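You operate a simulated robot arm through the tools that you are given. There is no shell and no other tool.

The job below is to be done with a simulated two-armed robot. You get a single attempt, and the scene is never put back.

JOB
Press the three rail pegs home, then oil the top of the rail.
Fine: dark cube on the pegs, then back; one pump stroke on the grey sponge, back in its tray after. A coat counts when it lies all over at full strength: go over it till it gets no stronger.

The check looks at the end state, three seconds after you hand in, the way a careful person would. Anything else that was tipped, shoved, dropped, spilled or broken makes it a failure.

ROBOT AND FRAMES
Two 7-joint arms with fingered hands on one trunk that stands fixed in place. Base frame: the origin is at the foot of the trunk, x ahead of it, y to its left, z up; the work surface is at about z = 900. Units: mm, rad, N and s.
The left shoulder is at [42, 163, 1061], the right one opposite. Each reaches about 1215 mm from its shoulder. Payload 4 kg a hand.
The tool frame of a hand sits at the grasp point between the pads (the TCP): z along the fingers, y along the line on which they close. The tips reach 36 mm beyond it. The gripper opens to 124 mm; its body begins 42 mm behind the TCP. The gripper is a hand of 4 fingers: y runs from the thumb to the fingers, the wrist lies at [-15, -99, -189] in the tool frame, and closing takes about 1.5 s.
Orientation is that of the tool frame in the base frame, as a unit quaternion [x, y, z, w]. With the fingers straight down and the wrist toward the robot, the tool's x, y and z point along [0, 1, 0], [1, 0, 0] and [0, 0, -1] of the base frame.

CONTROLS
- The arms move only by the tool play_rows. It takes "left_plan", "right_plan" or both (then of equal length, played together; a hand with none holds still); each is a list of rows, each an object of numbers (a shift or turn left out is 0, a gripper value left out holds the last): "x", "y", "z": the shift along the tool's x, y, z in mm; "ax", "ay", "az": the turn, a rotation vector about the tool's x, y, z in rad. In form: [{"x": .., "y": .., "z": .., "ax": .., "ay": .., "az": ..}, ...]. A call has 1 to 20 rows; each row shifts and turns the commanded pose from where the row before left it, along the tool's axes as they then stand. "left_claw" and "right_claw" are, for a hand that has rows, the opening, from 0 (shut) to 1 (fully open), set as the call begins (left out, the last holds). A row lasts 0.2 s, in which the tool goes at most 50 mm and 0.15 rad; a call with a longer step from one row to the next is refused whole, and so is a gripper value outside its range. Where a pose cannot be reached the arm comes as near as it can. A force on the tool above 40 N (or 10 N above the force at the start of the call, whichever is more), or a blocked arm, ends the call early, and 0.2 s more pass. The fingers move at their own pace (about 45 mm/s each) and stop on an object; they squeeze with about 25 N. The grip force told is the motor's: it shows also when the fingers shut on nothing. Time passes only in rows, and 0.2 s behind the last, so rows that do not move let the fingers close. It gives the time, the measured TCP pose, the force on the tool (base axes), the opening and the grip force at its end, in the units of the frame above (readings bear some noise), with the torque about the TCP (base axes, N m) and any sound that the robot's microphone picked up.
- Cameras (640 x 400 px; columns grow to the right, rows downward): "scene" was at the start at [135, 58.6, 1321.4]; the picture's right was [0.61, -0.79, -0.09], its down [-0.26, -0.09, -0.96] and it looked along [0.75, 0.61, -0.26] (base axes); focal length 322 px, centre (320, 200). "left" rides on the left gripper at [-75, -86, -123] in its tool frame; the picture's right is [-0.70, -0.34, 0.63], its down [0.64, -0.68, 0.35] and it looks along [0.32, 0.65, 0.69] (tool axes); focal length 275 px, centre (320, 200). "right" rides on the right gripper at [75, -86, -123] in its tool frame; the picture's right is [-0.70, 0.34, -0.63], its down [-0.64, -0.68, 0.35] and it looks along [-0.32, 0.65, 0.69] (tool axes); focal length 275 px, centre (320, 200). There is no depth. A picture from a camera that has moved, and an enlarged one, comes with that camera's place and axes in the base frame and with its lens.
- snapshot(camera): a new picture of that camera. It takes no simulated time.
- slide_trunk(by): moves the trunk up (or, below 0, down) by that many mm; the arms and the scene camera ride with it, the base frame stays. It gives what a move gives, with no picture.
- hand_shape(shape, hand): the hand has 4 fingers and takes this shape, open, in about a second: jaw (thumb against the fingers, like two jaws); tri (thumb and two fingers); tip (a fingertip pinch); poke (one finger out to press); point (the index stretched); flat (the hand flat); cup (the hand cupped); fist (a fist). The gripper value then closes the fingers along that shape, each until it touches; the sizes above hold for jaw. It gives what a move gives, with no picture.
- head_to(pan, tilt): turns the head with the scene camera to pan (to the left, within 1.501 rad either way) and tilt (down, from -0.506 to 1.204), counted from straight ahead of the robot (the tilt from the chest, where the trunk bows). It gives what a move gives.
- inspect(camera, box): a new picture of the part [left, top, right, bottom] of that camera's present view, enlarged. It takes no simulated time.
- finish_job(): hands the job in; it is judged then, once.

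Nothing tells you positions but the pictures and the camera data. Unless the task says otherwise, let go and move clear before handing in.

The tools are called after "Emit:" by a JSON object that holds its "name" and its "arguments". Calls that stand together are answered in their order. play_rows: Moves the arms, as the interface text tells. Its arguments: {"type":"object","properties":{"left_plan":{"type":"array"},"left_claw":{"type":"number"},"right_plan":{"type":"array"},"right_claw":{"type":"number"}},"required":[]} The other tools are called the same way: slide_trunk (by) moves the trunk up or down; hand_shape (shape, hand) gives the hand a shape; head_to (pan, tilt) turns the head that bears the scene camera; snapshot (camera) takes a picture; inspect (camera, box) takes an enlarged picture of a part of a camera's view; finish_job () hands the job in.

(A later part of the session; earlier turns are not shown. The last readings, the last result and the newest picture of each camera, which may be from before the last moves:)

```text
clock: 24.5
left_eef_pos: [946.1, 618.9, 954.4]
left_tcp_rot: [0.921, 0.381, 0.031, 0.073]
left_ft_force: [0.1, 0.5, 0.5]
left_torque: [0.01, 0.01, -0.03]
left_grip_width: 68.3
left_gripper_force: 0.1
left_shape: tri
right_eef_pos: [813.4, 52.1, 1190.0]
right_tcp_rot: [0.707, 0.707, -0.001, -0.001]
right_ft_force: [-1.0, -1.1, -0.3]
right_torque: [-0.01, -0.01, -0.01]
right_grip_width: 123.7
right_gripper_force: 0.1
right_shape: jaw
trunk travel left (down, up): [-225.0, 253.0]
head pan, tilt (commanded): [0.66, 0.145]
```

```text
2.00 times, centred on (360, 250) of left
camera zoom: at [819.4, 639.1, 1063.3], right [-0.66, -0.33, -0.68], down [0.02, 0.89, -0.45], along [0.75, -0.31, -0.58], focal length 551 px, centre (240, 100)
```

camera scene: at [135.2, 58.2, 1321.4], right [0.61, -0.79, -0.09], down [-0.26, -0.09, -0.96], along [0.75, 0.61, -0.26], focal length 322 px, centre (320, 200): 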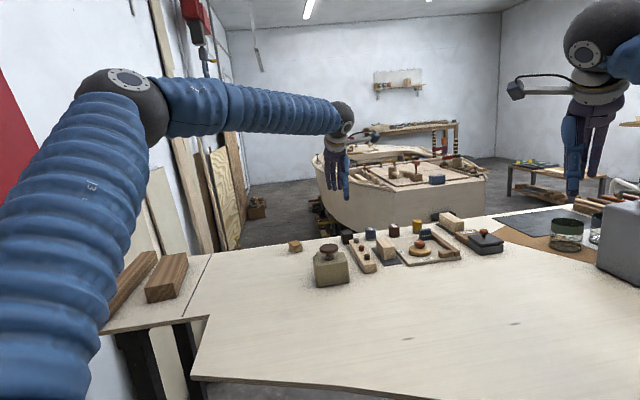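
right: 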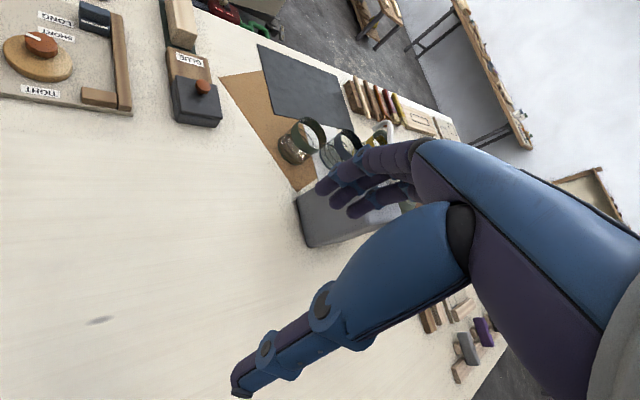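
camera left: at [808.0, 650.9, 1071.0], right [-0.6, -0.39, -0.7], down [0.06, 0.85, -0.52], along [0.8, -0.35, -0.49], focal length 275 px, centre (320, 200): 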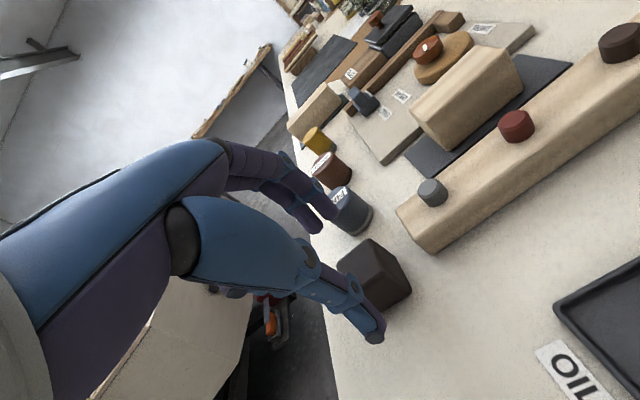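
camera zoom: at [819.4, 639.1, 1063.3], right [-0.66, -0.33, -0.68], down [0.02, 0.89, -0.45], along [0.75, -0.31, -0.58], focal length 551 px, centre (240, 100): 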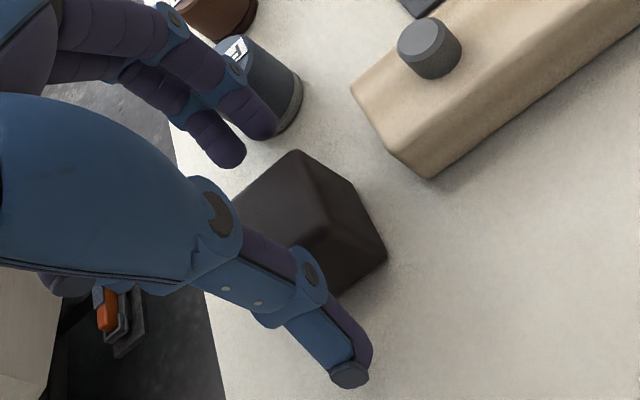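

Clearances look right: thumb about 13 mm above the table, fingers 10 mm clear of the cube. I lower the last bit and close on the cube.

Emit:
{"name": "play_rows", "arguments": {"left_plan": [{"y": 0.5, "z": 3.4}, {"y": 0.44, "z": 3.3}, {}]}}

Emit:
{"name": "play_rows", "arguments": {"left_plan": [{}, {}, {}, {}, {}, {}, {}], "left_claw": 0.0}}

Emit:
{"name": "inspect", "arguments": {"camera": "scene", "box": [325, 195, 405, 260]}}

Emit:
{"name": "inspect", "arguments": {"camera": "left", "box": [260, 150, 460, 350]}}

```text
clock: 25.3
left_eef_pos: [947.0, 619.0, 948.1]
left_tcp_rot: [0.921, 0.382, 0.03, 0.073]
left_ft_force: [0.8, 0.2, 0.4]
left_torque: [0.02, -0.02, 0.0]
left_grip_width: 68.5
left_gripper_force: 0.0
left_shape: tri
right_eef_pos: [814.2, 51.9, 1190.4]
right_tcp_rot: [0.707, 0.707, 0.0, 0.0]
right_ft_force: [0.0, -0.1, 0.4]
right_torque: [0.03, 0.01, 0.05]
right_grip_width: 123.5
right_gripper_force: 0.0
right_shape: jaw
trunk travel left (down, up): [-225.0, 253.0]
head pan, tilt (commanded): [0.66, 0.145]
```

```text
clock: 26.9
left_eef_pos: [945.8, 618.5, 948.9]
left_tcp_rot: [0.921, 0.382, 0.031, 0.074]
left_ft_force: [0.9, 0.7, 6.8]
left_torque: [-0.12, -0.19, 0.0]
left_grip_width: 37.3
left_gripper_force: 25.3
left_shape: tri
right_eef_pos: [814.5, 52.2, 1189.9]
right_tcp_rot: [0.707, 0.707, 0.0, 0.0]
right_ft_force: [0.3, -0.3, -0.1]
right_torque: [-0.03, 0.01, 0.04]
right_grip_width: 123.7
right_gripper_force: 0.1
right_shape: jaw
trunk travel left (down, up): [-225.0, 253.0]
head pan, tilt (commanded): [0.66, 0.145]
```

```text
6.15 times, centred on (365, 228) of scene
camera zoom: at [134.7, 58.3, 1321.5], right [0.61, -0.79, -0.09], down [-0.26, -0.09, -0.96], along [0.75, 0.61, -0.26], focal length 1980 px, centre (43, 31)
```

zoom: 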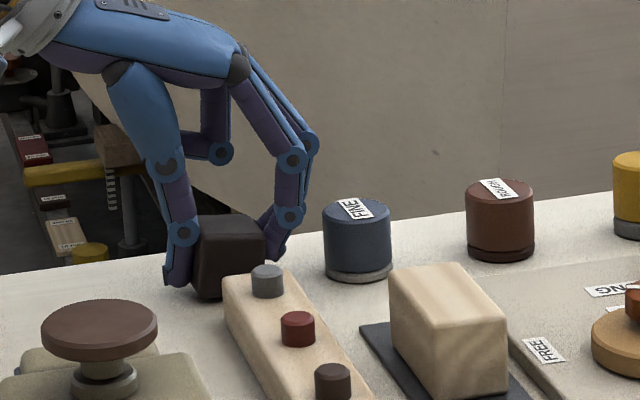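

```text
2.00 times, centred on (360, 250) of left
camera zoom: at [819.8, 637.7, 1057.6], right [-0.66, -0.33, -0.68], down [0.02, 0.89, -0.45], along [0.75, -0.31, -0.58], focal length 551 px, centre (240, 100)
```

zoom: 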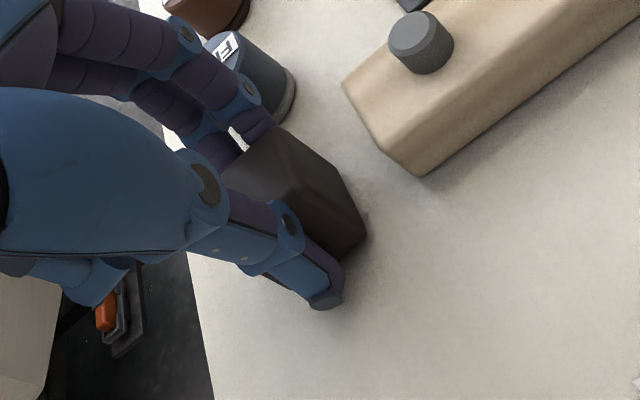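

The grip holds at 25 N with 37 mm width. I lift 30 mm straight up and check how the cube sits in the hand.

Emit:
{"name": "play_rows", "arguments": {"left_plan": [{"z": -9.9, "y": 1.6}, {"z": -9.9, "y": 1.6}, {"z": -9.9, "y": 1.6}, {}, {}]}}

Emit:
{"name": "inspect", "arguments": {"camera": "scene", "box": [335, 195, 395, 245]}}

Emit:
{"name": "inspect", "arguments": {"camera": "left", "box": [260, 150, 420, 310]}}

```text
clock: 28.1
left_eef_pos: [946.0, 619.5, 977.4]
left_tcp_rot: [0.921, 0.382, 0.03, 0.073]
left_ft_force: [0.0, 0.6, -0.2]
left_torque: [0.02, 0.0, 0.02]
left_grip_width: 36.6
left_gripper_force: 24.7
left_shape: tri
right_eef_pos: [815.5, 51.0, 1190.4]
right_tcp_rot: [0.707, 0.707, 0.0, 0.0]
right_ft_force: [-0.3, -0.1, -0.2]
right_torque: [0.0, 0.01, 0.01]
right_grip_width: 123.7
right_gripper_force: 0.2
right_shape: jaw
trunk travel left (down, up): [-225.0, 253.0]
head pan, tilt (commanded): [0.66, 0.145]
```

```text
8.00 times, centred on (365, 220) of scene
camera zoom: at [135.2, 58.6, 1321.4], right [0.61, -0.79, -0.09], down [-0.26, -0.09, -0.96], along [0.75, 0.61, -0.26], focal length 2574 px, centre (-40, 40)
```

zoom: 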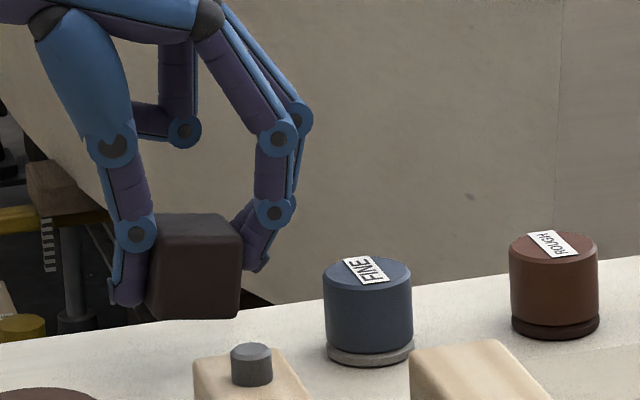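

```text
2.50 times, centred on (340, 230) of left
camera zoom: at [820.1, 638.5, 1086.3], right [-0.66, -0.33, -0.68], down [0.02, 0.89, -0.45], along [0.75, -0.31, -0.58], focal length 688 px, centre (270, 125)
```

zoom: 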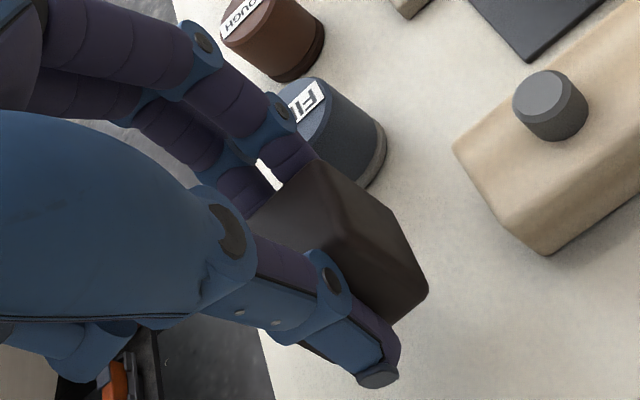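

The cube is held firmly, tilted about 8°. I raise it further, tilt the hand to level the cube, and look again.

Emit:
{"name": "play_rows", "arguments": {"left_plan": [{"z": -14.8, "y": 2.4}, {"z": -14.8, "y": 2.4}, {"ax": -0.07}, {"ax": -0.07}, {}, {}]}}

Emit:
{"name": "inspect", "arguments": {"camera": "scene", "box": [335, 180, 395, 230]}}

Emit:
{"name": "inspect", "arguments": {"camera": "left", "box": [260, 150, 420, 310]}}

```text
clock: 29.5
left_eef_pos: [946.8, 619.5, 1007.7]
left_tcp_rot: [0.914, 0.378, 0.057, 0.138]
left_ft_force: [-0.3, 0.3, -0.4]
left_torque: [0.0, 0.02, -0.01]
left_grip_width: 37.0
left_gripper_force: 24.9
left_shape: tri
right_eef_pos: [815.2, 51.1, 1190.3]
right_tcp_rot: [0.707, 0.707, 0.0, -0.001]
right_ft_force: [0.2, -0.1, 0.2]
right_torque: [0.03, -0.01, 0.0]
right_grip_width: 123.6
right_gripper_force: 0.0
right_shape: jaw
trunk travel left (down, up): [-225.0, 253.0]
head pan, tilt (commanded): [0.66, 0.145]
```

```text
8.00 times, centred on (365, 205) of scene
camera zoom: at [135.2, 58.8, 1321.4], right [0.61, -0.79, -0.09], down [-0.26, -0.09, -0.96], along [0.75, 0.61, -0.26], focal length 2574 px, centre (-40, 160)
```

zoom: 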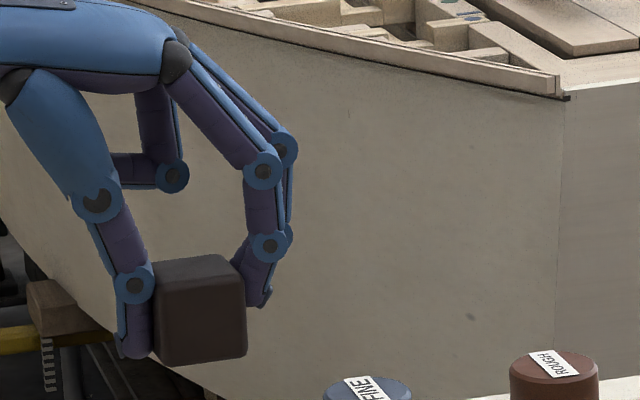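

```text
2.50 times, centred on (340, 230) of left
camera zoom: at [810.6, 648.9, 1100.8], right [-0.59, -0.4, -0.7], down [0.07, 0.84, -0.53], along [0.81, -0.36, -0.47], focal length 688 px, centre (270, 125)
```

zoom: 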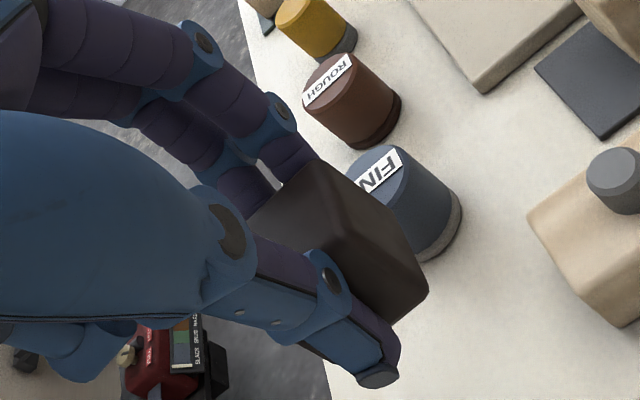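

The cube is now level; I place its centre at about TCP +17 mm across, −4 mm along the rail direction, bottom 44 mm below the TCP. I carry it over the grey peg and check alignment.

Emit:
{"name": "play_rows", "arguments": {"left_plan": [{"x": -23, "y": 0.7, "z": 0.2}, {"x": -23, "y": 0.7, "z": 0.2}, {"x": -23.1, "y": 0.7, "z": 0.2}, {}, {}]}}

Emit:
{"name": "inspect", "arguments": {"camera": "scene", "box": [325, 190, 405, 260]}}

Emit:
{"name": "snapshot", "arguments": {"camera": "left"}}

Emit:
{"name": "inspect", "arguments": {"camera": "left", "box": [300, 150, 500, 310]}}

```text
clock: 30.7
left_eef_pos: [899.5, 568.8, 1008.3]
left_tcp_rot: [0.914, 0.378, 0.057, 0.139]
left_ft_force: [0.1, 0.6, -0.8]
left_torque: [0.0, -0.02, 0.03]
left_grip_width: 36.6
left_gripper_force: 25.0
left_shape: tri
right_eef_pos: [815.1, 51.5, 1190.3]
right_tcp_rot: [0.707, 0.707, 0.0, 0.0]
right_ft_force: [-0.2, -0.7, 0.0]
right_torque: [0.02, -0.03, -0.02]
right_grip_width: 123.7
right_gripper_force: 0.1
right_shape: jaw
trunk travel left (down, up): [-225.0, 253.0]
head pan, tilt (commanded): [0.66, 0.145]
```

```text
5.71 times, centred on (365, 225) of scene
camera zoom: at [134.9, 58.7, 1321.5], right [0.61, -0.79, -0.09], down [-0.26, -0.09, -0.96], along [0.75, 0.61, -0.26], focal length 1839 px, centre (63, 57)
```

zoom: 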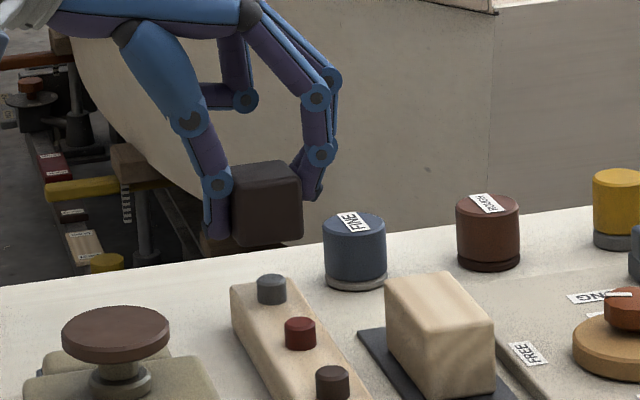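

```text
taken
camera left: at [763.0, 598.2, 1101.5], right [-0.59, -0.4, -0.7], down [0.07, 0.84, -0.53], along [0.81, -0.36, -0.47], focal length 275 px, centre (320, 200)
```

left: 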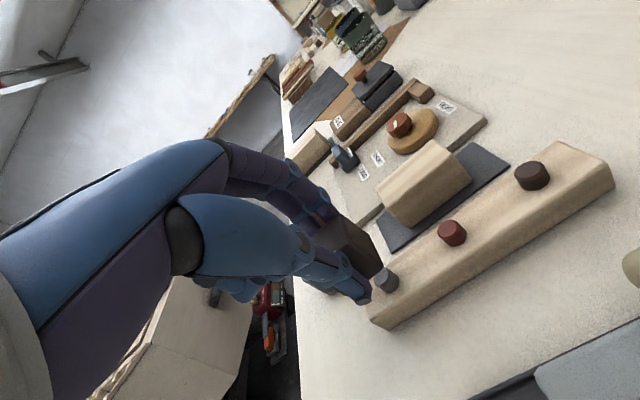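

```text
2.50 times, centred on (400, 230) of left
camera zoom: at [763.0, 598.2, 1101.5], right [-0.59, -0.4, -0.7], down [0.07, 0.84, -0.53], along [0.81, -0.36, -0.47], focal length 688 px, centre (120, 125)
```

zoom: 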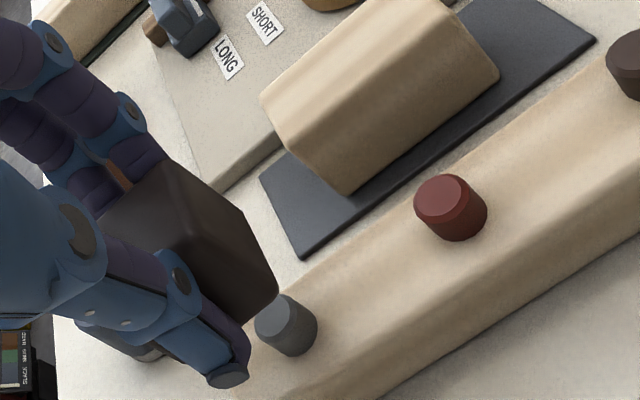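

The cube's centre comes out at about p 251, s 1036 against the peg at p 252, s 1034, so it is over the grey peg. I lower it close to the peg, then press in small steps while watching the force.

Emit:
{"name": "play_rows", "arguments": {"left_plan": [{"z": 7.64, "y": -2.36}, {"z": 7.64, "y": -2.36}, {"z": 5.73, "y": -1.77}, {}]}}

Emit:
{"name": "play_rows", "arguments": {"left_plan": [{"z": 1.43, "y": -0.44}, {"z": 1.43, "y": -0.44}, {"z": 1.43, "y": -0.44}, {"z": 1.43, "y": -0.44}, {"z": 1.43, "y": -0.44}]}}

Emit:
{"name": "inspect", "arguments": {"camera": "scene", "box": [325, 200, 405, 260]}}

```text
clock: 31.7
left_eef_pos: [899.1, 568.8, 987.2]
left_tcp_rot: [0.913, 0.379, 0.058, 0.137]
left_ft_force: [-0.1, 0.1, -0.5]
left_torque: [0.01, -0.03, -0.01]
left_grip_width: 36.7
left_gripper_force: 25.0
left_shape: tri
right_eef_pos: [815.4, 50.4, 1189.5]
right_tcp_rot: [0.707, 0.707, 0.0, 0.0]
right_ft_force: [0.4, -0.5, -1.6]
right_torque: [-0.02, 0.0, 0.01]
right_grip_width: 123.6
right_gripper_force: 0.1
right_shape: jaw
trunk travel left (down, up): [-225.0, 253.0]
head pan, tilt (commanded): [0.66, 0.145]
```

```text
clock: 32.9
left_eef_pos: [898.1, 568.6, 980.3]
left_tcp_rot: [0.914, 0.378, 0.057, 0.139]
left_ft_force: [1.9, 0.8, 3.5]
left_torque: [-0.06, -0.14, 0.04]
left_grip_width: 36.6
left_gripper_force: 25.0
left_shape: tri
right_eef_pos: [815.5, 52.2, 1189.8]
right_tcp_rot: [0.707, 0.707, 0.0, 0.0]
right_ft_force: [-0.8, 0.5, 0.6]
right_torque: [-0.01, -0.01, 0.02]
right_grip_width: 123.8
right_gripper_force: 0.0
right_shape: jaw
trunk travel left (down, up): [-225.0, 253.0]
head pan, tilt (commanded): [0.66, 0.145]
```

```text
6.67 times, centred on (365, 230) of scene
camera zoom: at [134.9, 58.4, 1321.5], right [0.61, -0.79, -0.09], down [-0.26, -0.09, -0.96], along [0.75, 0.61, -0.26], focal length 2145 px, centre (20, 0)
```

zoom: 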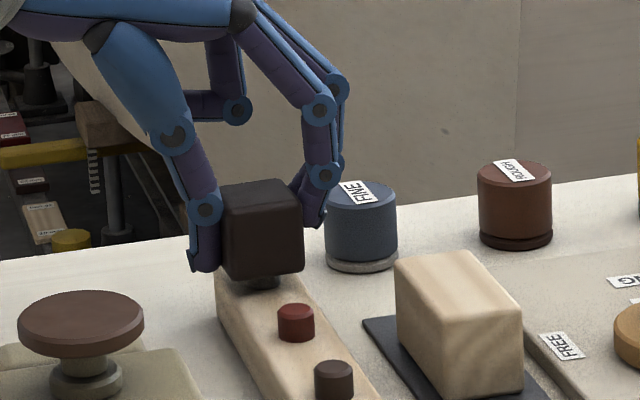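

Contact at TCP z ≈ 980 (cube bottom ≈ 936), as expected. I press on in small steps.

Emit:
{"name": "play_rows", "arguments": {"left_plan": [{"z": 1.43, "y": -0.44}, {"z": 1.43, "y": -0.44}, {"z": 1.43, "y": -0.44}, {"z": 1.43, "y": -0.44}]}}

Emit:
{"name": "inspect", "arguments": {"camera": "scene", "box": [325, 200, 405, 260]}}

```text
clock: 33.9
left_eef_pos: [899.8, 568.9, 974.5]
left_tcp_rot: [0.913, 0.379, 0.057, 0.138]
left_ft_force: [-1.0, 0.1, 4.2]
left_torque: [-0.11, -0.02, 0.0]
left_grip_width: 36.9
left_gripper_force: 25.2
left_shape: tri
right_eef_pos: [815.3, 52.1, 1189.8]
right_tcp_rot: [0.707, 0.707, 0.001, 0.0]
right_ft_force: [0.0, 0.2, -0.5]
right_torque: [-0.01, -0.04, 0.0]
right_grip_width: 123.9
right_gripper_force: 0.0
right_shape: jaw
trunk travel left (down, up): [-225.0, 253.0]
head pan, tilt (commanded): [0.66, 0.145]
```

```text
6.67 times, centred on (365, 230) of scene
camera zoom: at [134.7, 58.3, 1321.5], right [0.61, -0.79, -0.09], down [-0.26, -0.09, -0.96], along [0.75, 0.61, -0.26], focal length 2145 px, centre (20, 0)
```

zoom: 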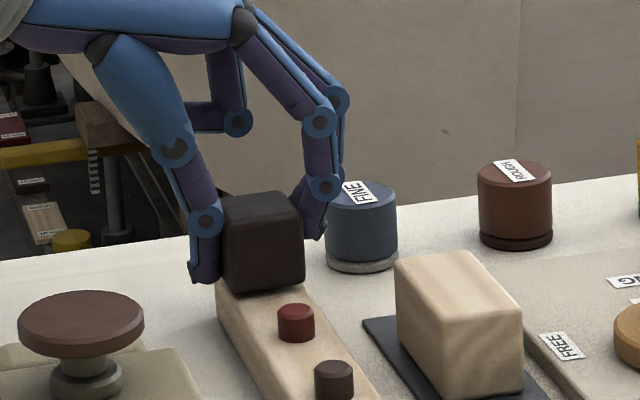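

The peg gives at about 4 N. I keep pressing until the force rises, which should mark the peg home.

Emit:
{"name": "play_rows", "arguments": {"left_plan": [{"z": 1.43, "y": -0.44}, {"z": 1.43, "y": -0.44}, {"z": 1.43, "y": -0.44}]}}

Emit:
{"name": "play_rows", "arguments": {"left_plan": [{"z": 0.96, "y": -0.3}, {"z": 0.96, "y": -0.3}]}}

Emit:
{"name": "inspect", "arguments": {"camera": "scene", "box": [325, 200, 405, 260]}}

```text
clock: 34.7
left_eef_pos: [898.2, 567.8, 972.1]
left_tcp_rot: [0.913, 0.378, 0.059, 0.138]
left_ft_force: [0.2, 2.2, 10.9]
left_torque: [-0.07, -0.16, 0.06]
left_grip_width: 36.9
left_gripper_force: 25.5
left_shape: tri
right_eef_pos: [814.7, 51.7, 1189.7]
right_tcp_rot: [0.707, 0.707, 0.001, 0.0]
right_ft_force: [0.8, 0.4, 0.1]
right_torque: [0.03, 0.02, 0.01]
right_grip_width: 123.8
right_gripper_force: 0.0
right_shape: jaw
trunk travel left (down, up): [-225.0, 253.0]
head pan, tilt (commanded): [0.66, 0.145]
```

```text
clock: 35.3
left_eef_pos: [898.1, 569.2, 969.9]
left_tcp_rot: [0.913, 0.378, 0.06, 0.139]
left_ft_force: [2.0, 3.5, 22.5]
left_torque: [-0.25, -0.34, 0.06]
left_grip_width: 36.6
left_gripper_force: 25.0
left_shape: tri
right_eef_pos: [814.1, 50.8, 1191.6]
right_tcp_rot: [0.708, 0.707, 0.001, 0.0]
right_ft_force: [-0.1, 0.3, 0.0]
right_torque: [-0.02, 0.0, 0.02]
right_grip_width: 123.6
right_gripper_force: 0.0
right_shape: jaw
trunk travel left (down, up): [-225.0, 253.0]
head pan, tilt (commanded): [0.66, 0.145]
```

```text
6.67 times, centred on (365, 230) of scene
camera zoom: at [133.3, 57.7, 1322.0], right [0.61, -0.79, -0.09], down [-0.26, -0.09, -0.96], along [0.75, 0.61, -0.26], focal length 2145 px, centre (20, 0)
```

zoom: 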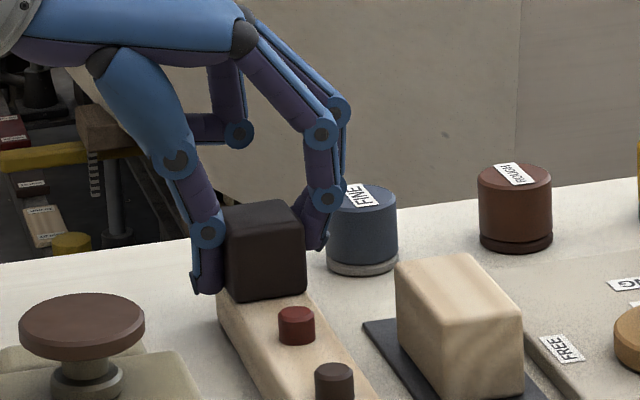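

Force rose to 22 N with the cube near the rail's top. I lift off and check whether the grey peg is flush.

Emit:
{"name": "play_rows", "arguments": {"left_plan": [{"z": -5.7, "y": 1.76}, {"z": -9.5, "y": 2.95}, {"z": -9.5, "y": 2.95}, {}, {}]}}

Emit:
{"name": "inspect", "arguments": {"camera": "scene", "box": [335, 210, 395, 255]}}

Emit:
{"name": "inspect", "arguments": {"camera": "left", "box": [300, 150, 500, 310]}}

```text
clock: 36.5
left_eef_pos: [900.2, 567.4, 992.8]
left_tcp_rot: [0.914, 0.378, 0.057, 0.138]
left_ft_force: [0.3, -0.1, -0.6]
left_torque: [0.01, -0.01, 0.0]
left_grip_width: 36.3
left_gripper_force: 25.1
left_shape: tri
right_eef_pos: [815.3, 51.1, 1190.4]
right_tcp_rot: [0.707, 0.707, 0.0, -0.001]
right_ft_force: [0.9, -0.2, 0.3]
right_torque: [-0.04, -0.01, 0.0]
right_grip_width: 123.7
right_gripper_force: 0.0
right_shape: jaw
trunk travel left (down, up): [-225.0, 253.0]
head pan, tilt (commanded): [0.66, 0.145]
```

```text
8.89 times, centred on (365, 232) of scene
camera zoom: at [135.0, 58.4, 1321.4], right [0.61, -0.79, -0.09], down [-0.26, -0.09, -0.96], along [0.75, 0.61, -0.26], focal length 2861 px, centre (-80, -89)
```

zoom: 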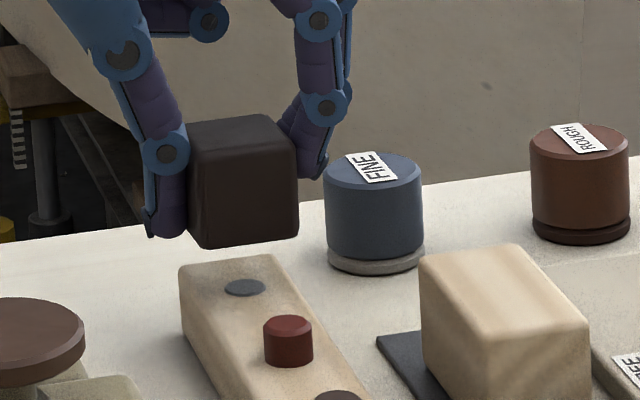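

```text
2.50 times, centred on (400, 230) of left
camera zoom: at [763.7, 597.7, 1085.6], right [-0.59, -0.4, -0.7], down [0.07, 0.84, -0.53], along [0.81, -0.36, -0.47], focal length 688 px, centre (120, 125)
```

zoom: 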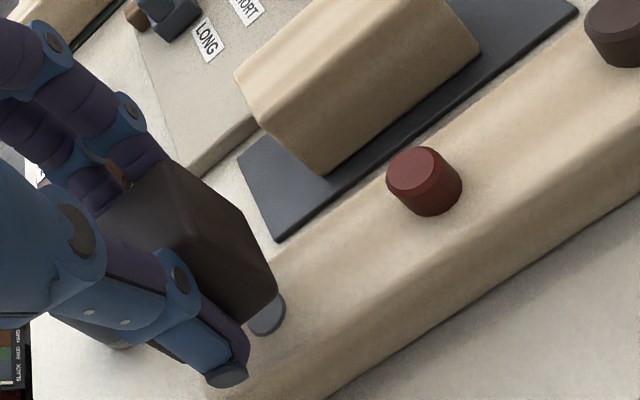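

The grey peg now looks flush. I zoom in further to be sure before moving on.

Emit:
{"name": "inspect", "arguments": {"camera": "scene", "box": [350, 236, 374, 252]}}

Emit:
{"name": "inspect", "arguments": {"camera": "left", "box": [360, 240, 420, 280]}}

```text
16.00 times, centred on (362, 244) of scene
camera zoom: at [135.0, 58.4, 1321.4], right [0.61, -0.79, -0.09], down [-0.26, -0.09, -0.96], along [0.75, 0.61, -0.26], focal length 5149 px, centre (-352, -504)
```

zoom: 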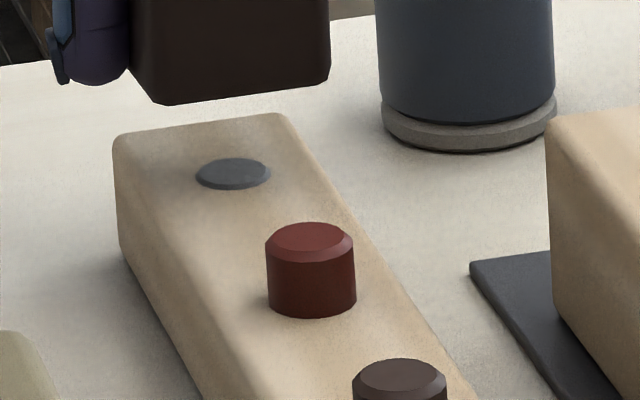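

```text
10.00 times, centred on (390, 260) of left
camera zoom: at [763.7, 597.7, 1085.6], right [-0.59, -0.4, -0.7], down [0.07, 0.84, -0.53], along [0.81, -0.36, -0.47], focal length 2753 px, centre (-380, -400)
```

zoom: 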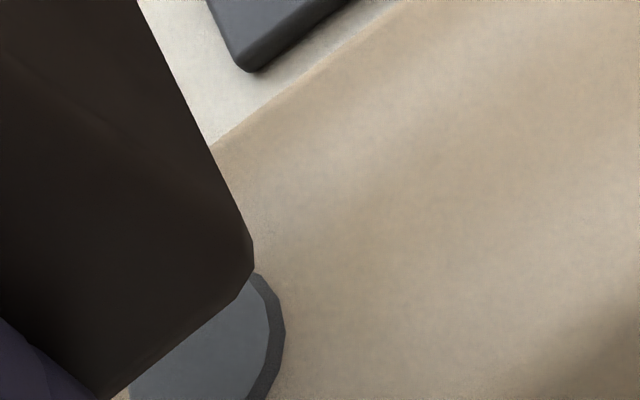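

The peg is flush to within its chamfer. I give it one firmer press to be sure it is home, stopping around 30–35 N.

Emit:
{"name": "play_rows", "arguments": {"left_plan": [{"z": 9.5, "y": -2.95}, {"z": 8.6, "y": -2.66}, {"z": 2.9, "y": -0.9}, {"z": 1.9, "y": -0.59}, {"z": 1.9, "y": -0.59}, {}]}}

```text
clock: 37.9
left_eef_pos: [897.2, 568.6, 970.2]
left_tcp_rot: [0.913, 0.378, 0.06, 0.139]
left_ft_force: [1.8, 4.8, 19.8]
left_torque: [-0.13, -0.33, 0.12]
left_grip_width: 36.5
left_gripper_force: 25.0
left_shape: tri
right_eef_pos: [813.2, 52.2, 1191.7]
right_tcp_rot: [0.707, 0.707, 0.0, 0.0]
right_ft_force: [0.0, -0.6, 0.3]
right_torque: [0.0, -0.01, 0.04]
right_grip_width: 123.8
right_gripper_force: 0.1
right_shape: jaw
trunk travel left (down, up): [-225.0, 253.0]
head pan, tilt (commanded): [0.66, 0.145]
```

Emit:
{"name": "play_rows", "arguments": {"left_plan": [{"z": 0.96, "y": -0.3}, {"z": 0.96, "y": -0.3}, {}]}}

Emit:
{"name": "inspect", "arguments": {"camera": "scene", "box": [335, 210, 395, 255]}}

```text
clock: 38.7
left_eef_pos: [898.2, 567.8, 969.9]
left_tcp_rot: [0.913, 0.379, 0.06, 0.139]
left_ft_force: [2.3, 9.0, 35.2]
left_torque: [-0.28, -0.47, 0.26]
left_grip_width: 36.6
left_gripper_force: 24.9
left_shape: tri
right_eef_pos: [813.1, 50.0, 1193.4]
right_tcp_rot: [0.707, 0.707, 0.0, 0.001]
right_ft_force: [0.9, 0.2, -0.1]
right_torque: [0.01, -0.02, -0.03]
right_grip_width: 123.6
right_gripper_force: 0.1
right_shape: jaw
trunk travel left (down, up): [-225.0, 253.0]
head pan, tilt (commanded): [0.66, 0.145]
```

```text
8.89 times, centred on (365, 232) of scene
camera zoom: at [132.3, 57.7, 1322.1], right [0.61, -0.79, -0.09], down [-0.26, -0.09, -0.96], along [0.75, 0.61, -0.26], focal length 2861 px, centre (-80, -89)
```

zoom: 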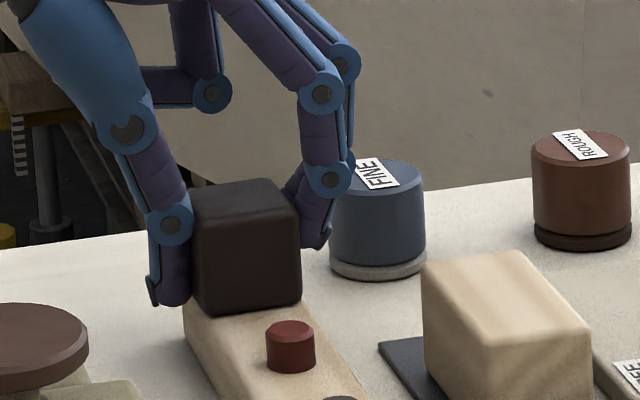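

At 35 N nothing moves any more, so the grey peg is home. I lift and go 60 mm along the rail to the red peg.

Emit:
{"name": "play_rows", "arguments": {"left_plan": [{"z": -5.7, "y": 1.76}, {"z": -9.5, "y": 2.95}, {"z": -9.5, "y": 2.95}, {"z": -6.7, "y": 2.07}, {"x": -20}, {"x": -20}, {"x": -20}, {}, {}]}}

Emit:
{"name": "inspect", "arguments": {"camera": "scene", "box": [335, 210, 395, 255]}}

Emit:
{"name": "inspect", "arguments": {"camera": "left", "box": [300, 150, 500, 310]}}

```text
clock: 40.7
left_eef_pos: [857.6, 526.5, 998.0]
left_tcp_rot: [0.914, 0.378, 0.057, 0.138]
left_ft_force: [-0.3, -0.4, -0.9]
left_torque: [0.05, -0.03, 0.01]
left_grip_width: 36.3
left_gripper_force: 25.6
left_shape: tri
right_eef_pos: [815.6, 51.8, 1190.3]
right_tcp_rot: [0.707, 0.707, -0.001, 0.0]
right_ft_force: [-0.3, 0.3, -0.6]
right_torque: [-0.01, -0.01, -0.02]
right_grip_width: 123.7
right_gripper_force: 0.0
right_shape: jaw
trunk travel left (down, up): [-225.0, 253.0]
head pan, tilt (commanded): [0.66, 0.145]
```

```text
8.89 times, centred on (365, 232) of scene
camera zoom: at [135.0, 58.6, 1321.4], right [0.61, -0.79, -0.09], down [-0.26, -0.09, -0.96], along [0.75, 0.61, -0.26], focal length 2861 px, centre (-80, -89)
```

zoom: 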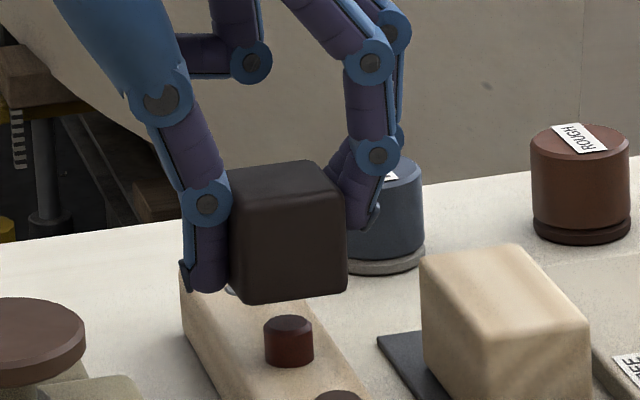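

```text
2.50 times, centred on (400, 230) of left
camera zoom: at [721.2, 555.0, 1089.9], right [-0.59, -0.4, -0.7], down [0.07, 0.84, -0.53], along [0.81, -0.36, -0.47], focal length 688 px, centre (120, 125)
```

zoom: 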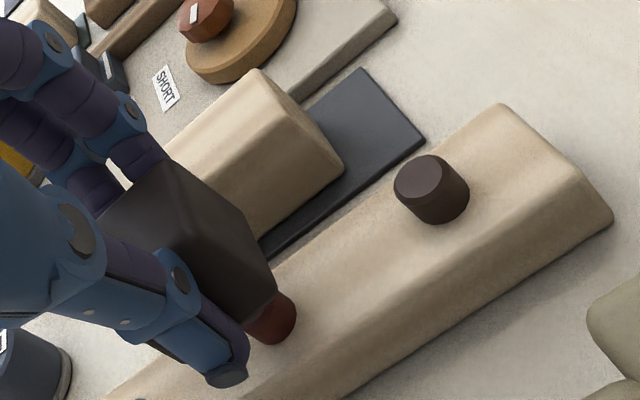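

Aligned over the red peg the same way, with the block about 15 mm clear of the fingers. I lower and press in small steps.

Emit:
{"name": "play_rows", "arguments": {"left_plan": [{"z": 8.6, "y": -2.66}, {"z": 7.6, "y": -2.36}, {"z": 1.91, "y": -0.59}, {"z": 1.91, "y": -0.59}, {"z": 1.91, "y": -0.59}, {"z": 1.91, "y": -0.59}, {"z": 1.91, "y": -0.59}]}}

Emit:
{"name": "play_rows", "arguments": {"left_plan": [{"z": 0.96, "y": -0.3}, {"z": 0.96, "y": -0.3}, {}]}}

```text
clock: 42.3
left_eef_pos: [857.8, 526.5, 970.6]
left_tcp_rot: [0.913, 0.379, 0.058, 0.138]
left_ft_force: [1.4, -0.1, 5.4]
left_torque: [-0.11, -0.15, 0.02]
left_grip_width: 36.3
left_gripper_force: 24.9
left_shape: tri
right_eef_pos: [814.2, 51.6, 1190.2]
right_tcp_rot: [0.707, 0.708, 0.0, 0.0]
right_ft_force: [0.2, 0.1, -0.3]
right_torque: [0.02, -0.04, 0.0]
right_grip_width: 123.8
right_gripper_force: 0.0
right_shape: jaw
trunk travel left (down, up): [-225.0, 253.0]
head pan, tilt (commanded): [0.66, 0.145]
```

```text
clock: 43.1
left_eef_pos: [855.9, 527.1, 969.8]
left_tcp_rot: [0.913, 0.378, 0.058, 0.139]
left_ft_force: [-1.2, 2.0, 14.9]
left_torque: [-0.22, -0.26, 0.02]
left_grip_width: 36.4
left_gripper_force: 24.7
left_shape: tri
right_eef_pos: [814.2, 51.3, 1190.9]
right_tcp_rot: [0.707, 0.707, 0.0, 0.001]
right_ft_force: [0.0, 0.3, -0.7]
right_torque: [0.01, -0.02, -0.02]
right_grip_width: 123.7
right_gripper_force: 0.1
right_shape: jaw
trunk travel left (down, up): [-225.0, 253.0]
head pan, tilt (commanded): [0.66, 0.145]
```

Force is rising at the same depth (970). I press on to about 35 N as before.

Emit:
{"name": "play_rows", "arguments": {"left_plan": [{"z": 0.96, "y": -0.3}, {"z": 0.96, "y": -0.3}, {}]}}

Emit:
{"name": "inspect", "arguments": {"camera": "scene", "box": [335, 210, 395, 255]}}

```text
clock: 43.9
left_eef_pos: [856.9, 527.0, 970.3]
left_tcp_rot: [0.913, 0.379, 0.059, 0.138]
left_ft_force: [-0.4, 5.0, 26.9]
left_torque: [-0.33, -0.35, 0.04]
left_grip_width: 36.4
left_gripper_force: 24.8
left_shape: tri
right_eef_pos: [813.5, 50.7, 1192.8]
right_tcp_rot: [0.707, 0.707, 0.0, 0.0]
right_ft_force: [-0.6, 0.5, 1.3]
right_torque: [0.01, -0.01, 0.04]
right_grip_width: 123.5
right_gripper_force: 0.1
right_shape: jaw
trunk travel left (down, up): [-225.0, 253.0]
head pan, tilt (commanded): [0.66, 0.145]
```

```text
8.89 times, centred on (365, 232) of scene
camera zoom: at [132.9, 57.8, 1322.0], right [0.61, -0.79, -0.09], down [-0.26, -0.09, -0.96], along [0.75, 0.61, -0.26], focal length 2861 px, centre (-80, -89)
```

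zoom: 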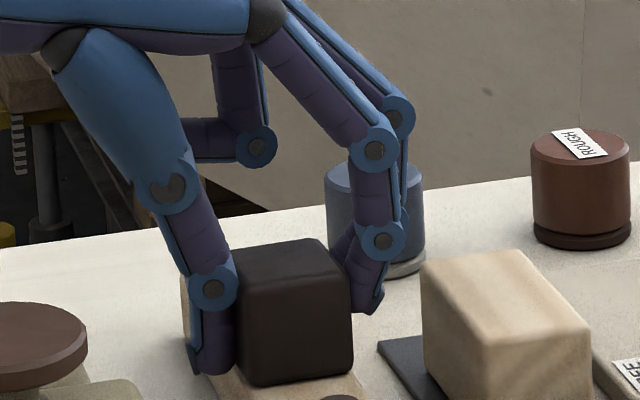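

The red peg is at the same depth at 27 N. I lift and go to the dark peg, watching the clearance to the pump knob.

Emit:
{"name": "play_rows", "arguments": {"left_plan": [{"z": -5.7, "y": 1.76}, {"z": -9.5, "y": 2.95}, {"z": -9.5, "y": 2.95}, {"z": -6.7, "y": 2.07}, {"x": -20}, {"x": -20}, {"x": -20}, {}, {}]}}

Emit:
{"name": "inspect", "arguments": {"camera": "scene", "box": [305, 170, 405, 280]}}

Emit:
{"name": "inspect", "arguments": {"camera": "left", "box": [300, 150, 500, 310]}}

```text
clock: 45.9
left_eef_pos: [816.3, 483.8, 999.1]
left_tcp_rot: [0.913, 0.379, 0.058, 0.138]
left_ft_force: [0.2, 0.3, -0.4]
left_torque: [0.02, 0.0, -0.03]
left_grip_width: 36.4
left_gripper_force: 24.7
left_shape: tri
right_eef_pos: [814.5, 52.0, 1189.5]
right_tcp_rot: [0.707, 0.707, 0.0, -0.001]
right_ft_force: [0.0, -0.7, -0.1]
right_torque: [0.02, 0.0, 0.0]
right_grip_width: 123.9
right_gripper_force: 0.1
right_shape: jaw
trunk travel left (down, up): [-225.0, 253.0]
head pan, tilt (commanded): [0.66, 0.145]
```

```text
3.64 times, centred on (355, 225) of scene
camera zoom: at [134.9, 58.5, 1321.5], right [0.61, -0.79, -0.09], down [-0.26, -0.09, -0.96], along [0.75, 0.61, -0.26], focal length 1170 px, centre (193, 109)
```

zoom: 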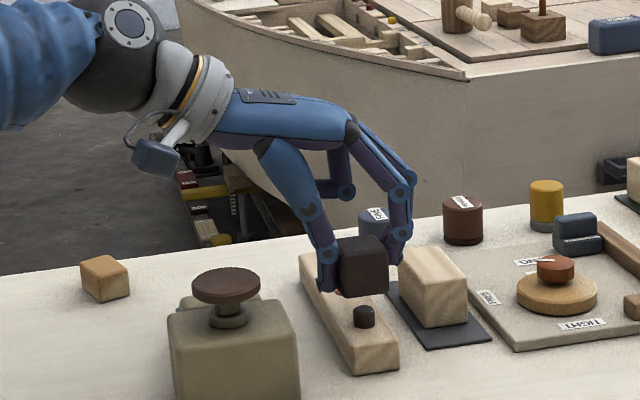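

```text
2.50 times, centred on (400, 230) of left
camera zoom: at [679.4, 513.4, 1092.3], right [-0.59, -0.4, -0.7], down [0.07, 0.84, -0.53], along [0.81, -0.36, -0.47], focal length 688 px, centre (120, 125)
```

zoom: 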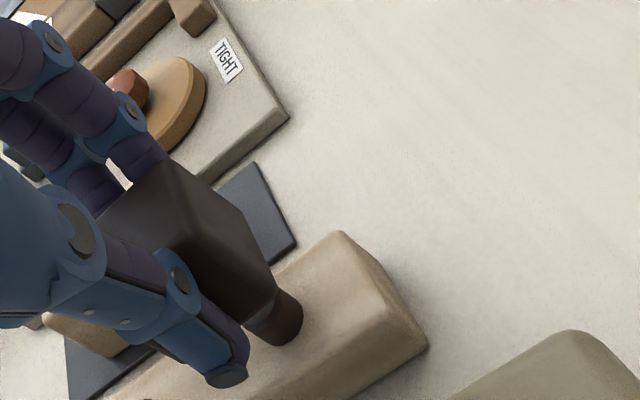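

The hand camera housing stays well above the pump knob, and the cube is over the dark peg. I press it the same way.

Emit:
{"name": "play_rows", "arguments": {"left_plan": [{"z": 8.6, "y": -2.66}, {"z": 8.6, "y": -2.66}, {"z": 1.91, "y": -0.59}, {"z": 1.91, "y": -0.59}, {"z": 1.91, "y": -0.59}, {"z": 1.91, "y": -0.59}, {"z": 1.91, "y": -0.59}]}}

Emit:
{"name": "play_rows", "arguments": {"left_plan": [{"z": 0.96, "y": -0.3}, {"z": 0.96, "y": -0.3}, {}]}}

```text
clock: 47.5
left_eef_pos: [814.7, 484.6, 971.8]
left_tcp_rot: [0.913, 0.378, 0.057, 0.139]
left_ft_force: [-0.2, 0.6, 5.2]
left_torque: [-0.04, -0.13, 0.03]
left_grip_width: 36.3
left_gripper_force: 25.3
left_shape: tri
right_eef_pos: [815.5, 52.0, 1190.7]
right_tcp_rot: [0.707, 0.707, 0.0, -0.001]
right_ft_force: [-0.6, 0.4, 0.4]
right_torque: [0.01, -0.03, -0.01]
right_grip_width: 123.9
right_gripper_force: 0.1
right_shape: jaw
trunk travel left (down, up): [-225.0, 253.0]
head pan, tilt (commanded): [0.66, 0.145]
```

```text
clock: 48.3
left_eef_pos: [814.0, 483.6, 970.7]
left_tcp_rot: [0.913, 0.378, 0.058, 0.138]
left_ft_force: [-0.3, 3.5, 12.5]
left_torque: [-0.15, -0.23, 0.08]
left_grip_width: 36.4
left_gripper_force: 25.3
left_shape: tri
right_eef_pos: [813.3, 51.8, 1191.8]
right_tcp_rot: [0.707, 0.707, 0.0, 0.0]
right_ft_force: [-0.3, 0.1, 0.3]
right_torque: [-0.03, 0.0, 0.04]
right_grip_width: 123.8
right_gripper_force: 0.1
right_shape: jaw
trunk travel left (down, up): [-225.0, 253.0]
head pan, tilt (commanded): [0.66, 0.145]
```

Emit:
{"name": "play_rows", "arguments": {"left_plan": [{"z": 0.96, "y": -0.3}, {"z": 0.96, "y": -0.3}, {"z": 0.5, "y": -0.15}, {}]}}

Emit:
{"name": "play_rows", "arguments": {"left_plan": [{"z": -5.7, "y": 1.76}, {"z": -9.5, "y": 2.95}, {"z": -9.5, "y": 2.95}, {"z": -9.5, "y": 2.95}, {"z": -9.5, "y": 2.95}, {}, {}]}}

Emit:
{"name": "inspect", "arguments": {"camera": "scene", "box": [335, 220, 395, 275]}}

```text
clock: 49.3
left_eef_pos: [814.4, 481.8, 969.8]
left_tcp_rot: [0.913, 0.378, 0.06, 0.139]
left_ft_force: [1.5, 5.5, 27.7]
left_torque: [-0.32, -0.4, 0.1]
left_grip_width: 36.6
left_gripper_force: 24.9
left_shape: tri
right_eef_pos: [814.7, 51.2, 1192.8]
right_tcp_rot: [0.707, 0.707, 0.001, 0.0]
right_ft_force: [0.0, 0.1, -0.2]
right_torque: [0.01, -0.02, 0.03]
right_grip_width: 123.9
right_gripper_force: 0.1
right_shape: jaw
trunk travel left (down, up): [-225.0, 253.0]
head pan, tilt (commanded): [0.66, 0.145]
```

```text
clock: 50.9
left_eef_pos: [815.5, 482.6, 1013.3]
left_tcp_rot: [0.914, 0.378, 0.057, 0.138]
left_ft_force: [0.0, -0.2, -0.8]
left_torque: [-0.02, -0.01, 0.0]
left_grip_width: 36.4
left_gripper_force: 25.3
left_shape: tri
right_eef_pos: [815.1, 51.9, 1189.2]
right_tcp_rot: [0.707, 0.708, 0.0, 0.0]
right_ft_force: [-0.6, 0.4, 0.0]
right_torque: [-0.03, -0.01, 0.01]
right_grip_width: 123.6
right_gripper_force: 0.1
right_shape: jaw
trunk travel left (down, up): [-225.0, 253.0]
head pan, tilt (commanded): [0.66, 0.145]
```

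```text
7.27 times, centred on (365, 248) of scene
camera zoom: at [135.0, 58.5, 1321.4], right [0.61, -0.79, -0.09], down [-0.26, -0.09, -0.96], along [0.75, 0.61, -0.26], focal length 2340 px, centre (-7, -146)
```

zoom: 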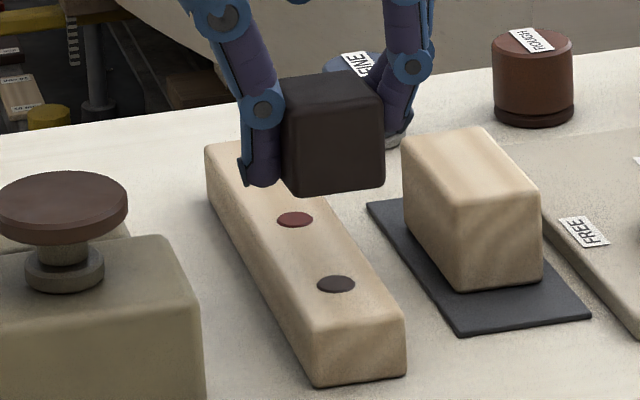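

All three pegs are flush. I carry the cube back over its original spot (about 947, 613) and check before lowering.

Emit:
{"name": "play_rows", "arguments": {"left_plan": [{"x": 31.6, "y": -2.5, "z": -0.77}, {"x": 31.6, "y": -2.5, "z": -0.77}, {"x": 31.6, "y": -2.5, "z": -0.77}, {"x": 31.6, "y": -2.5, "z": -0.77}, {"x": 31.6, "y": -2.5, "z": -0.77}, {"x": 31.6, "y": -2.5, "z": -0.77}, {}, {"z": 9.5, "y": -2.95}, {"z": 9.5, "y": -2.95}, {"z": 9.5, "y": -2.95}, {}]}}

Emit:
{"name": "inspect", "arguments": {"camera": "scene", "box": [325, 195, 405, 260]}}

Emit:
{"name": "inspect", "arguments": {"camera": "left", "box": [260, 150, 460, 310]}}

```text
clock: 53.3
left_eef_pos: [937.1, 626.5, 982.4]
left_tcp_rot: [0.914, 0.378, 0.057, 0.138]
left_ft_force: [0.4, 0.0, -0.8]
left_torque: [0.0, -0.01, -0.01]
left_grip_width: 36.2
left_gripper_force: 24.7
left_shape: tri
right_eef_pos: [815.3, 51.7, 1190.0]
right_tcp_rot: [0.707, 0.707, -0.001, -0.001]
right_ft_force: [0.2, -0.3, -0.4]
right_torque: [0.01, -0.01, 0.02]
right_grip_width: 123.8
right_gripper_force: 0.2
right_shape: jaw
trunk travel left (down, up): [-225.0, 253.0]
head pan, tilt (commanded): [0.66, 0.145]
```

```text
6.15 times, centred on (365, 228) of scene
camera zoom: at [135.1, 58.5, 1321.5], right [0.61, -0.79, -0.09], down [-0.26, -0.09, -0.96], along [0.75, 0.61, -0.26], focal length 1980 px, centre (43, 31)
```

zoom: 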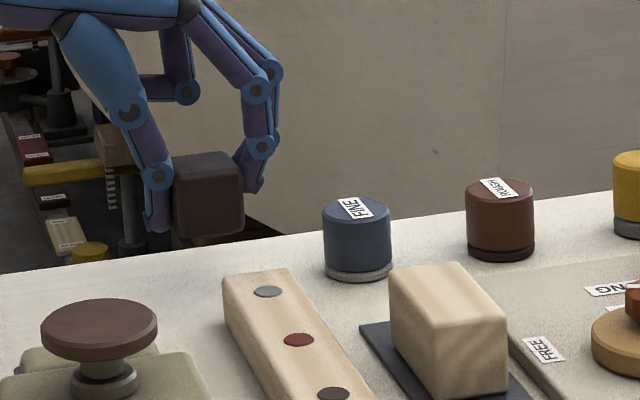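

```text
2.50 times, centred on (360, 230) of left
camera zoom: at [801.0, 656.5, 1075.8], right [-0.59, -0.4, -0.7], down [0.07, 0.84, -0.53], along [0.81, -0.36, -0.47], focal length 688 px, centre (220, 125)
```

zoom: 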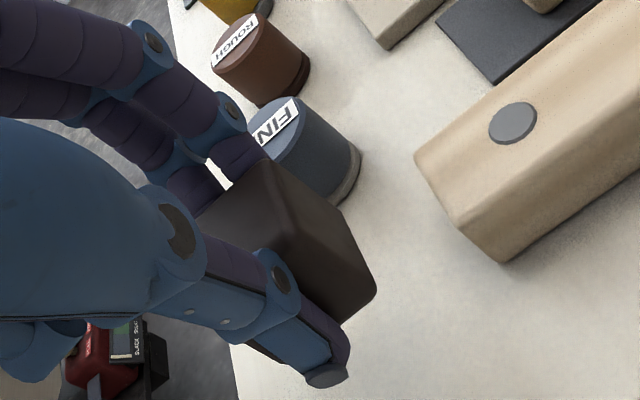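

The cube is above its old place. I lower it until it touches the table.

Emit:
{"name": "play_rows", "arguments": {"left_plan": [{"z": 9.5, "y": -2.95}, {"z": 9.5, "y": -2.95}, {"z": 9.5, "y": -2.95}, {"z": 3.8, "y": -1.18}, {}]}}

Emit:
{"name": "inspect", "arguments": {"camera": "scene", "box": [325, 205, 405, 260]}}

```text
clock: 54.5
left_eef_pos: [939.5, 628.0, 948.7]
left_tcp_rot: [0.913, 0.379, 0.057, 0.139]
left_ft_force: [-1.1, 0.6, 0.7]
left_torque: [-0.03, -0.01, 0.01]
left_grip_width: 36.3
left_gripper_force: 24.7
left_shape: tri
right_eef_pos: [814.5, 52.8, 1189.4]
right_tcp_rot: [0.707, 0.707, -0.001, 0.0]
right_ft_force: [0.8, 0.0, -0.3]
right_torque: [0.0, 0.02, 0.0]
right_grip_width: 123.8
right_gripper_force: 0.1
right_shape: jaw
trunk travel left (down, up): [-225.0, 253.0]
head pan, tilt (commanded): [0.66, 0.145]
```

```text
7.27 times, centred on (365, 232) of scene
camera zoom: at [135.3, 58.6, 1321.4], right [0.61, -0.79, -0.09], down [-0.26, -0.09, -0.96], along [0.75, 0.61, -0.26], focal length 2340 px, centre (-7, -36)
```

zoom: 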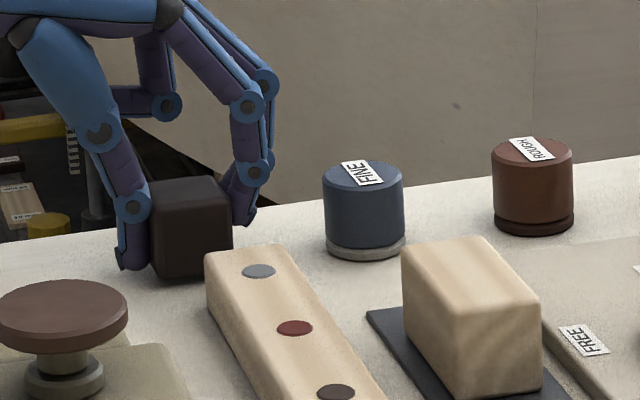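

Emit:
{"name": "play_rows", "arguments": {"left_plan": [{"z": 0.96, "y": -0.3}, {"z": 0.96, "y": -0.3}, {"z": 0.96, "y": -0.3}, {}]}}

```text
clock: 55.5
left_eef_pos: [938.7, 629.0, 945.1]
left_tcp_rot: [0.913, 0.379, 0.057, 0.138]
left_ft_force: [0.7, 0.3, 0.4]
left_torque: [0.0, -0.03, -0.01]
left_grip_width: 36.5
left_gripper_force: 25.3
left_shape: tri
right_eef_pos: [816.3, 51.3, 1189.0]
right_tcp_rot: [0.707, 0.707, 0.0, -0.001]
right_ft_force: [0.0, -0.7, -0.3]
right_torque: [-0.01, -0.02, -0.03]
right_grip_width: 123.8
right_gripper_force: 0.1
right_shape: jaw
trunk travel left (down, up): [-225.0, 253.0]
head pan, tilt (commanded): [0.66, 0.145]
```

Emit:
{"name": "play_rows", "arguments": {"left_plan": [{"z": 0.96, "y": -0.3}, {"z": 0.96, "y": -0.3}, {}]}}

```text
clock: 56.3
left_eef_pos: [937.7, 628.6, 945.4]
left_tcp_rot: [0.914, 0.378, 0.057, 0.138]
left_ft_force: [-0.1, 0.9, 5.1]
left_torque: [-0.06, -0.12, -0.02]
left_grip_width: 36.4
left_gripper_force: 24.9
left_shape: tri
right_eef_pos: [815.6, 52.7, 1190.7]
right_tcp_rot: [0.707, 0.708, 0.0, -0.001]
right_ft_force: [-0.9, -0.3, -0.3]
right_torque: [-0.03, 0.02, 0.0]
right_grip_width: 123.5
right_gripper_force: 0.1
right_shape: jaw
trunk travel left (down, up): [-225.0, 253.0]
head pan, tilt (commanded): [0.66, 0.145]
```

The cube rests on the table with 5 N. I open the hand while easing up slightly so that the thumb tip does not press the table.

Emit:
{"name": "play_rows", "arguments": {"left_plan": [{"z": -0.96, "y": 0.3}, {"z": -1.5, "y": 0.46}, {"z": -1.9, "y": 0.59}, {"z": -1.9, "y": 0.59}, {}], "left_claw": 0.55}}

Emit:
{"name": "inspect", "arguments": {"camera": "scene", "box": [325, 205, 405, 260]}}

Emit:
{"name": "inspect", "arguments": {"camera": "left", "box": [260, 150, 460, 310]}}

```text
clock: 57.5
left_eef_pos: [938.3, 628.9, 950.4]
left_tcp_rot: [0.913, 0.378, 0.057, 0.138]
left_ft_force: [-0.6, -0.1, 0.8]
left_torque: [-0.01, 0.02, -0.01]
left_grip_width: 67.7
left_gripper_force: 0.0
left_shape: tri
right_eef_pos: [816.3, 51.4, 1190.4]
right_tcp_rot: [0.707, 0.707, -0.001, -0.001]
right_ft_force: [0.0, -0.4, 0.8]
right_torque: [-0.02, 0.0, 0.02]
right_grip_width: 123.8
right_gripper_force: 0.1
right_shape: jaw
trunk travel left (down, up): [-225.0, 253.0]
head pan, tilt (commanded): [0.66, 0.145]
```

```text
7.27 times, centred on (365, 232) of scene
camera zoom: at [135.2, 58.7, 1321.4], right [0.61, -0.79, -0.09], down [-0.26, -0.09, -0.96], along [0.75, 0.61, -0.26], focal length 2340 px, centre (-7, -36)
```

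zoom: 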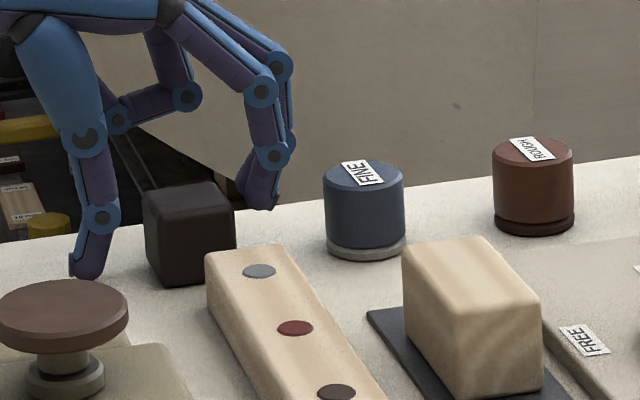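

```text
2.50 times, centred on (360, 230) of left
camera zoom: at [802.2, 657.6, 1043.2], right [-0.59, -0.4, -0.7], down [0.07, 0.84, -0.53], along [0.81, -0.36, -0.47], focal length 688 px, centre (220, 125)
```

zoom: 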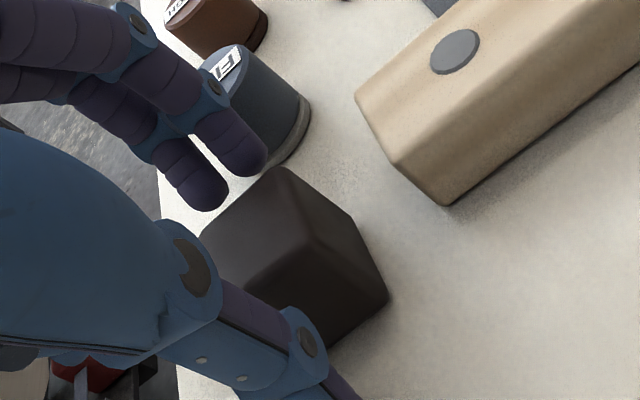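

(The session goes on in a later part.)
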